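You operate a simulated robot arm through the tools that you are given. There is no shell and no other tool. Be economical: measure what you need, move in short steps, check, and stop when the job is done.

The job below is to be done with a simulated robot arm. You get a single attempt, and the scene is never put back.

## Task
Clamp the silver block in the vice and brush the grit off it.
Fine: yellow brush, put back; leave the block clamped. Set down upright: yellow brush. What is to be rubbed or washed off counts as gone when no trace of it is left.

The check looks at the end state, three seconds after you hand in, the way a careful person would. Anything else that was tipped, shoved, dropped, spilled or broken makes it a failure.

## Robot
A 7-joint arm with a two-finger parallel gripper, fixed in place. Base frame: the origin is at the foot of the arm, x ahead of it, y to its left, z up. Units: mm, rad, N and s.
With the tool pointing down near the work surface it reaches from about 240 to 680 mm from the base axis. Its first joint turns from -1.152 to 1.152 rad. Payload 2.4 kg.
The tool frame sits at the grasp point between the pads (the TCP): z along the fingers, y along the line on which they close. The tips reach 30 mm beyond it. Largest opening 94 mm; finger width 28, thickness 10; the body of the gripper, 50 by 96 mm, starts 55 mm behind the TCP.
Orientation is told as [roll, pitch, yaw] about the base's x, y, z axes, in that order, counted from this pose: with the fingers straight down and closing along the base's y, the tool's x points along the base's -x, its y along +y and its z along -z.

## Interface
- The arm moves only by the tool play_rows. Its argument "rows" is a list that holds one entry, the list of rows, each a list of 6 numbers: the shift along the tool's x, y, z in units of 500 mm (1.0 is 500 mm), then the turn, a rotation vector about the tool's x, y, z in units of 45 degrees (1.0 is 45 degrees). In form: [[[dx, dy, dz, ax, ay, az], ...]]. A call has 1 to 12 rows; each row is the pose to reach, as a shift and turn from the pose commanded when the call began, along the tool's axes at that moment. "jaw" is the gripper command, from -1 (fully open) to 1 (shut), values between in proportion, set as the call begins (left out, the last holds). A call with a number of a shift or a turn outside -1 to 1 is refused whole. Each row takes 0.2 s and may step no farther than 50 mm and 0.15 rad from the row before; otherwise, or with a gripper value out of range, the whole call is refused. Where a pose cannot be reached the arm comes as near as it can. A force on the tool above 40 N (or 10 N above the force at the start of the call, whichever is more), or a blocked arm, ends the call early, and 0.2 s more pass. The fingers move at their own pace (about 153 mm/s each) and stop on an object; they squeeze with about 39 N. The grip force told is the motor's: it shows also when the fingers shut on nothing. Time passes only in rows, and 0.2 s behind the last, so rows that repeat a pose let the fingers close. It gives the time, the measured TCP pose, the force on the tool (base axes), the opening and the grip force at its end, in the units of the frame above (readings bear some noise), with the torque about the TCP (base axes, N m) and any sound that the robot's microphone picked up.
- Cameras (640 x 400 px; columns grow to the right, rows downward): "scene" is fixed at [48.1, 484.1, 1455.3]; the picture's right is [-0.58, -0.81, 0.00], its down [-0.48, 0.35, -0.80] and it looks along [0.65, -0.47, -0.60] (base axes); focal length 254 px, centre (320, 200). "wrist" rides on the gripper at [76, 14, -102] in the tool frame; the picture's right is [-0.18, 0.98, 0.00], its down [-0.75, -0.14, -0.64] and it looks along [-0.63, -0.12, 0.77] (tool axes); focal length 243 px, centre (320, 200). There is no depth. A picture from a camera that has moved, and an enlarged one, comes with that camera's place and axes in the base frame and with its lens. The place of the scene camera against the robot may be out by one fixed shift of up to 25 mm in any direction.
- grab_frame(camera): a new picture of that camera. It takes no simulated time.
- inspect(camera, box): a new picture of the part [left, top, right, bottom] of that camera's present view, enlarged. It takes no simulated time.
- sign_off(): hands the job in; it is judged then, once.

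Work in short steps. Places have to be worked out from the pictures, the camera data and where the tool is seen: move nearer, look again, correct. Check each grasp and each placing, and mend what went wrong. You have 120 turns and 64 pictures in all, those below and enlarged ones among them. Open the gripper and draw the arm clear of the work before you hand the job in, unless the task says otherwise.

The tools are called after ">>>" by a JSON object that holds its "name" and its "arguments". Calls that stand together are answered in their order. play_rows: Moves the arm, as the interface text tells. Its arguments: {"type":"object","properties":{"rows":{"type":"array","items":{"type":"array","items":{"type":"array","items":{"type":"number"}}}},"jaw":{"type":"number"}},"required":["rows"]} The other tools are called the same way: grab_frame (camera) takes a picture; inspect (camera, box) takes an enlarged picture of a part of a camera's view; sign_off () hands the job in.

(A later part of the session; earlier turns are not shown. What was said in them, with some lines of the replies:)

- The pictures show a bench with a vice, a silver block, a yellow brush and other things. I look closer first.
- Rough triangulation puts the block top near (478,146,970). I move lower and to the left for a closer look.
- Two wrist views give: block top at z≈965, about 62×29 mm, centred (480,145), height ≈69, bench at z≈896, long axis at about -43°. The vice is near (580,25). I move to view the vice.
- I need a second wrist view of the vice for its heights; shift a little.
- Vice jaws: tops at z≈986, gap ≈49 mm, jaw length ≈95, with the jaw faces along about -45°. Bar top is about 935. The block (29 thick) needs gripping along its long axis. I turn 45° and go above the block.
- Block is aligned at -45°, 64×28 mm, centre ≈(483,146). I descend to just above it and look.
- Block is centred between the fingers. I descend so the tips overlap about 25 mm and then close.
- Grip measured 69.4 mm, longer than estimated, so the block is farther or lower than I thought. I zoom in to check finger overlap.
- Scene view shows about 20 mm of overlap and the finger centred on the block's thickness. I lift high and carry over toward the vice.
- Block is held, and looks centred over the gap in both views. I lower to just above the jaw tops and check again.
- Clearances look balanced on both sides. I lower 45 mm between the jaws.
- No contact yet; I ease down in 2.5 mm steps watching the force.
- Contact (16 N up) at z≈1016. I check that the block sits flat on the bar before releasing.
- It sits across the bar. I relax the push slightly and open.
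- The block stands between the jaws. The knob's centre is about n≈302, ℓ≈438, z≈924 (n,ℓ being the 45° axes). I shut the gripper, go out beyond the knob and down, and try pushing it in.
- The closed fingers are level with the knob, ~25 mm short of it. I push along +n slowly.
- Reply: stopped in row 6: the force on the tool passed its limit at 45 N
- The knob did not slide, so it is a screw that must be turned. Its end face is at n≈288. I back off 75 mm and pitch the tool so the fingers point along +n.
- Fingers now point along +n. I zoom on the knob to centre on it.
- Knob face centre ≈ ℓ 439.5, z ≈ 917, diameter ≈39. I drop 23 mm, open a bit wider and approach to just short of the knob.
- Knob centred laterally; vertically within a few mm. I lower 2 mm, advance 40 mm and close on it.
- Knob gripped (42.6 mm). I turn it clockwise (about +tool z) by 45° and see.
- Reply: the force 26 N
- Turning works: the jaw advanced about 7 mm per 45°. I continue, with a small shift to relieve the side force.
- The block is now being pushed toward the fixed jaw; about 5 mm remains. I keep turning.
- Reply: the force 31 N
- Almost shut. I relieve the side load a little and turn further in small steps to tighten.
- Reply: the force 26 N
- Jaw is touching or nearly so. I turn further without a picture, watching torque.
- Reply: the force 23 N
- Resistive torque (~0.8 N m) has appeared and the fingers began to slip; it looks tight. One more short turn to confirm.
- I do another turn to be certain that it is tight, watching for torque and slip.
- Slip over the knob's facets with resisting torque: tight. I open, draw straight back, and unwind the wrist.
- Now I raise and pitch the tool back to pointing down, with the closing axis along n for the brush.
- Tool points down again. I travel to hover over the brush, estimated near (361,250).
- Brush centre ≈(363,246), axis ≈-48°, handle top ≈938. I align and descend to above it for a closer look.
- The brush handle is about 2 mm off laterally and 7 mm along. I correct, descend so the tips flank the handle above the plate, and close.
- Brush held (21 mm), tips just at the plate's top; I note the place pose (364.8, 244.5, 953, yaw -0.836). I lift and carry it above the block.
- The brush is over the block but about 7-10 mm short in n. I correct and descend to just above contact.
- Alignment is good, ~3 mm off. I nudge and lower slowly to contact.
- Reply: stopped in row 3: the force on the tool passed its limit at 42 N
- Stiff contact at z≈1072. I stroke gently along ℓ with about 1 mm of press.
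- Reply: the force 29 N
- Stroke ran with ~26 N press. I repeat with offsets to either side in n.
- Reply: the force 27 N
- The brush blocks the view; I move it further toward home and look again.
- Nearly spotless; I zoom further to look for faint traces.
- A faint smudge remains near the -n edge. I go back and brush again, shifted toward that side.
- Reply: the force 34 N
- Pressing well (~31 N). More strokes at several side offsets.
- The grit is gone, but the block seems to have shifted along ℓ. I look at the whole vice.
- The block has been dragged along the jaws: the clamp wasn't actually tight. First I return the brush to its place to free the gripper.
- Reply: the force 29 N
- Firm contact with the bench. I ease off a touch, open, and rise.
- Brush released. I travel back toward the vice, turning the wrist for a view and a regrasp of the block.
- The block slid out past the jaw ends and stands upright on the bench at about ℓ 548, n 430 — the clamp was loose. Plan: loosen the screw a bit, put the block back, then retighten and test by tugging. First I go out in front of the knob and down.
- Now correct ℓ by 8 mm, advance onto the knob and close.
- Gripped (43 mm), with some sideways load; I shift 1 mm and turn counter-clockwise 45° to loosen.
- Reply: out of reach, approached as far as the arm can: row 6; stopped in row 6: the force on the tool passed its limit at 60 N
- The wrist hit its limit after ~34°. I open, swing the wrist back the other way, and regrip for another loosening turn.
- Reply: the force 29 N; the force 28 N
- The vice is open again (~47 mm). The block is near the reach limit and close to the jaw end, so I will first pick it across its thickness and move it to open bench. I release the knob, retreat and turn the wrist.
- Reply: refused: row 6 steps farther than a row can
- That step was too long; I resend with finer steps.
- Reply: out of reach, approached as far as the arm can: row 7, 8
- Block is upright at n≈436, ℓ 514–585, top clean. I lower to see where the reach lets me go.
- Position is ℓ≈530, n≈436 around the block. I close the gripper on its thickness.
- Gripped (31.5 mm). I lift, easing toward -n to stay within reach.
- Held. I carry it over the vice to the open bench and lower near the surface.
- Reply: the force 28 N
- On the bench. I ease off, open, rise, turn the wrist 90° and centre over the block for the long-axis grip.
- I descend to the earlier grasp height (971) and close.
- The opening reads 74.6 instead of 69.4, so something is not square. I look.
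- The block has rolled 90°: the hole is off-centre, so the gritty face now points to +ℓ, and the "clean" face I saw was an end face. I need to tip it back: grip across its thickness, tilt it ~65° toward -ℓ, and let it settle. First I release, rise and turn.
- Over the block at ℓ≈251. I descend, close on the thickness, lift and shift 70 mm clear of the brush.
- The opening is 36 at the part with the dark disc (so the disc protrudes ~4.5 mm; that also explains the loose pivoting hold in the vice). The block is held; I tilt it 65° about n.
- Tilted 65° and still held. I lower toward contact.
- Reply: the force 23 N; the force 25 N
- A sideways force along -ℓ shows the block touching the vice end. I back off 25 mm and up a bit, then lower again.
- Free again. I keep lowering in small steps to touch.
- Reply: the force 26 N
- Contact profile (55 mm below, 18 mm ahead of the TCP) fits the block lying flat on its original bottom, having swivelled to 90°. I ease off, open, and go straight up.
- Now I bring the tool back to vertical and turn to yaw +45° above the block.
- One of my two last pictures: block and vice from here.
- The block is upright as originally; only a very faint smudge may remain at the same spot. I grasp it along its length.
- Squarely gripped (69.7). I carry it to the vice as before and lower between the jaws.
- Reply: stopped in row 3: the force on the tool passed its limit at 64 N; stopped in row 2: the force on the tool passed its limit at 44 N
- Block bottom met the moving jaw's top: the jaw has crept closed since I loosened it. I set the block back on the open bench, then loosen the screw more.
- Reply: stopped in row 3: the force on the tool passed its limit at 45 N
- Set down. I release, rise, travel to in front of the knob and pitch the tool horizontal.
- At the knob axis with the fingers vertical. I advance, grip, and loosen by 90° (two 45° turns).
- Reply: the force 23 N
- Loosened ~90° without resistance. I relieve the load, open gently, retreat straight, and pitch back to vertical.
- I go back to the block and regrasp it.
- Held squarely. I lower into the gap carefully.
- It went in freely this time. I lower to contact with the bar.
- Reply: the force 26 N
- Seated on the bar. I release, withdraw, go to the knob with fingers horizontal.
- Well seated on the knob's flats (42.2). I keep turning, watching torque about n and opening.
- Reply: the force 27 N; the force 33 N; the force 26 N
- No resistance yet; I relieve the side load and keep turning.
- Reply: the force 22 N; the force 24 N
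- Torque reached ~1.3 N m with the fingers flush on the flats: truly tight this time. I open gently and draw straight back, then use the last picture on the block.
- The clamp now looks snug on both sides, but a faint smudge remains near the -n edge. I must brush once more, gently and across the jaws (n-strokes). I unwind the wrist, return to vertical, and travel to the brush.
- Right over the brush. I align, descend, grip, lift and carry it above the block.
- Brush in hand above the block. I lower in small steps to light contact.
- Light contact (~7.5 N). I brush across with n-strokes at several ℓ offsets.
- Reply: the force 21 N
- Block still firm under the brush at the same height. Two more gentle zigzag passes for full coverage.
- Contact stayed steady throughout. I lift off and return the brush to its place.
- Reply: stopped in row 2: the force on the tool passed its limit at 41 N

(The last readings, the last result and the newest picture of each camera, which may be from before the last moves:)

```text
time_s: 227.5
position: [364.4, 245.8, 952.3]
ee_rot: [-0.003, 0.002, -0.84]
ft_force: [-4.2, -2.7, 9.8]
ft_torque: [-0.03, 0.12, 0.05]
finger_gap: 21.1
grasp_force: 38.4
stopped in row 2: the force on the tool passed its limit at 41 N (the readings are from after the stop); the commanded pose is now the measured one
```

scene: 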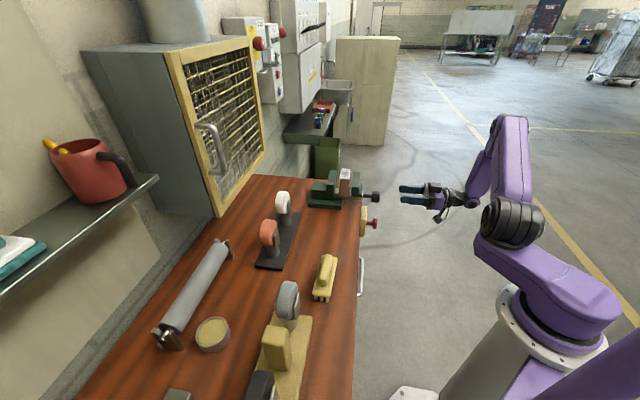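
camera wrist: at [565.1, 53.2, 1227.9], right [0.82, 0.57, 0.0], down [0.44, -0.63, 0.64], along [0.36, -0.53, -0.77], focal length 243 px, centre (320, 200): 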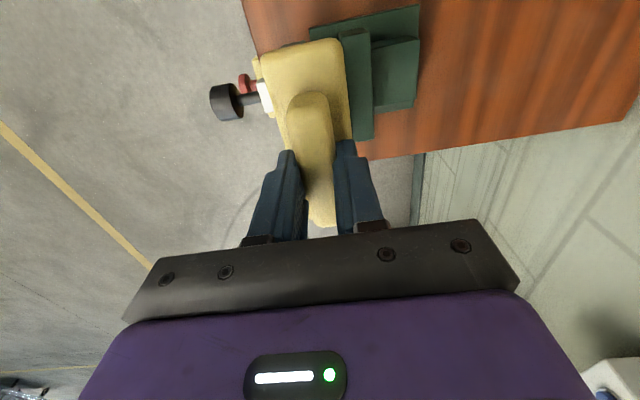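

The brush is firmly on the bench at its original spot. I open, rise clear, and move back from the work.

>>> {"name": "play_rows", "arguments": {"rows": [[[0, 0, 0, 0, 0, 0], [0, 0, 0, 0, 0, 0]]], "jaw": -0.3}}

>>> {"name": "play_rows", "arguments": {"rows": [[[0, 0, -0.03, 0, 0, 0], [0, 0, -0.1, 0, 0, 0], [0, 0, -0.19, 0, 0, 0], [0, 0, -0.28, 0, 0, 0], [0, 0, -0.37, 0, 0, 0], [0, -0.08, -0.42, 0, 0, 0], [0, -0.16, -0.46, 0, 0, 0]]]}}

```text
time_s: 228.1
position: [366.3, 244.6, 951.7]
ee_rot: [-0.002, 0.001, -0.841]
ft_force: [0.5, 1.3, -1.1]
ft_torque: [0.03, 0.0, 0.0]
finger_gap: 61.1
grasp_force: 0.1
```

```text
time_s: 229.7
position: [306.9, 188.2, 1182.0]
ee_rot: [-0.001, 0.0, -0.84]
ft_force: [0.1, -0.2, -0.3]
ft_torque: [0.02, -0.01, -0.02]
finger_gap: 61.1
grasp_force: 0.0
```

The brush is back in its place, the block is clamped, the gripper is open and the arm is clear, so I hand in. I have no pictures left to check the final state.

>>> {"name": "sign_off", "arguments": {}}

```text
The job is handed in.
```

I handed the job in, but I had no pictures left, so I couldn't confirm that the last faint smudge of grit came off or that the block stayed clamped through the last brushing.

- **Block:** it is in the vice with the brushed face up, and I tightened the screw until it resisted at about 1.3 N m. The first clamping was loose: during brushing the block slipped out and rolled onto its side on the bench. I picked it up, turned it back and clamped it again.
- **Grit:** my last picture, taken after re-clamping, still showed a faint smudge near one edge. I then brushed that area again with steady contact, and the block felt firm under the brush.
- **Brush:** it is set down upright within a few millimetres of where I picked it up. The gripper is open and the arm is clear of the bench.
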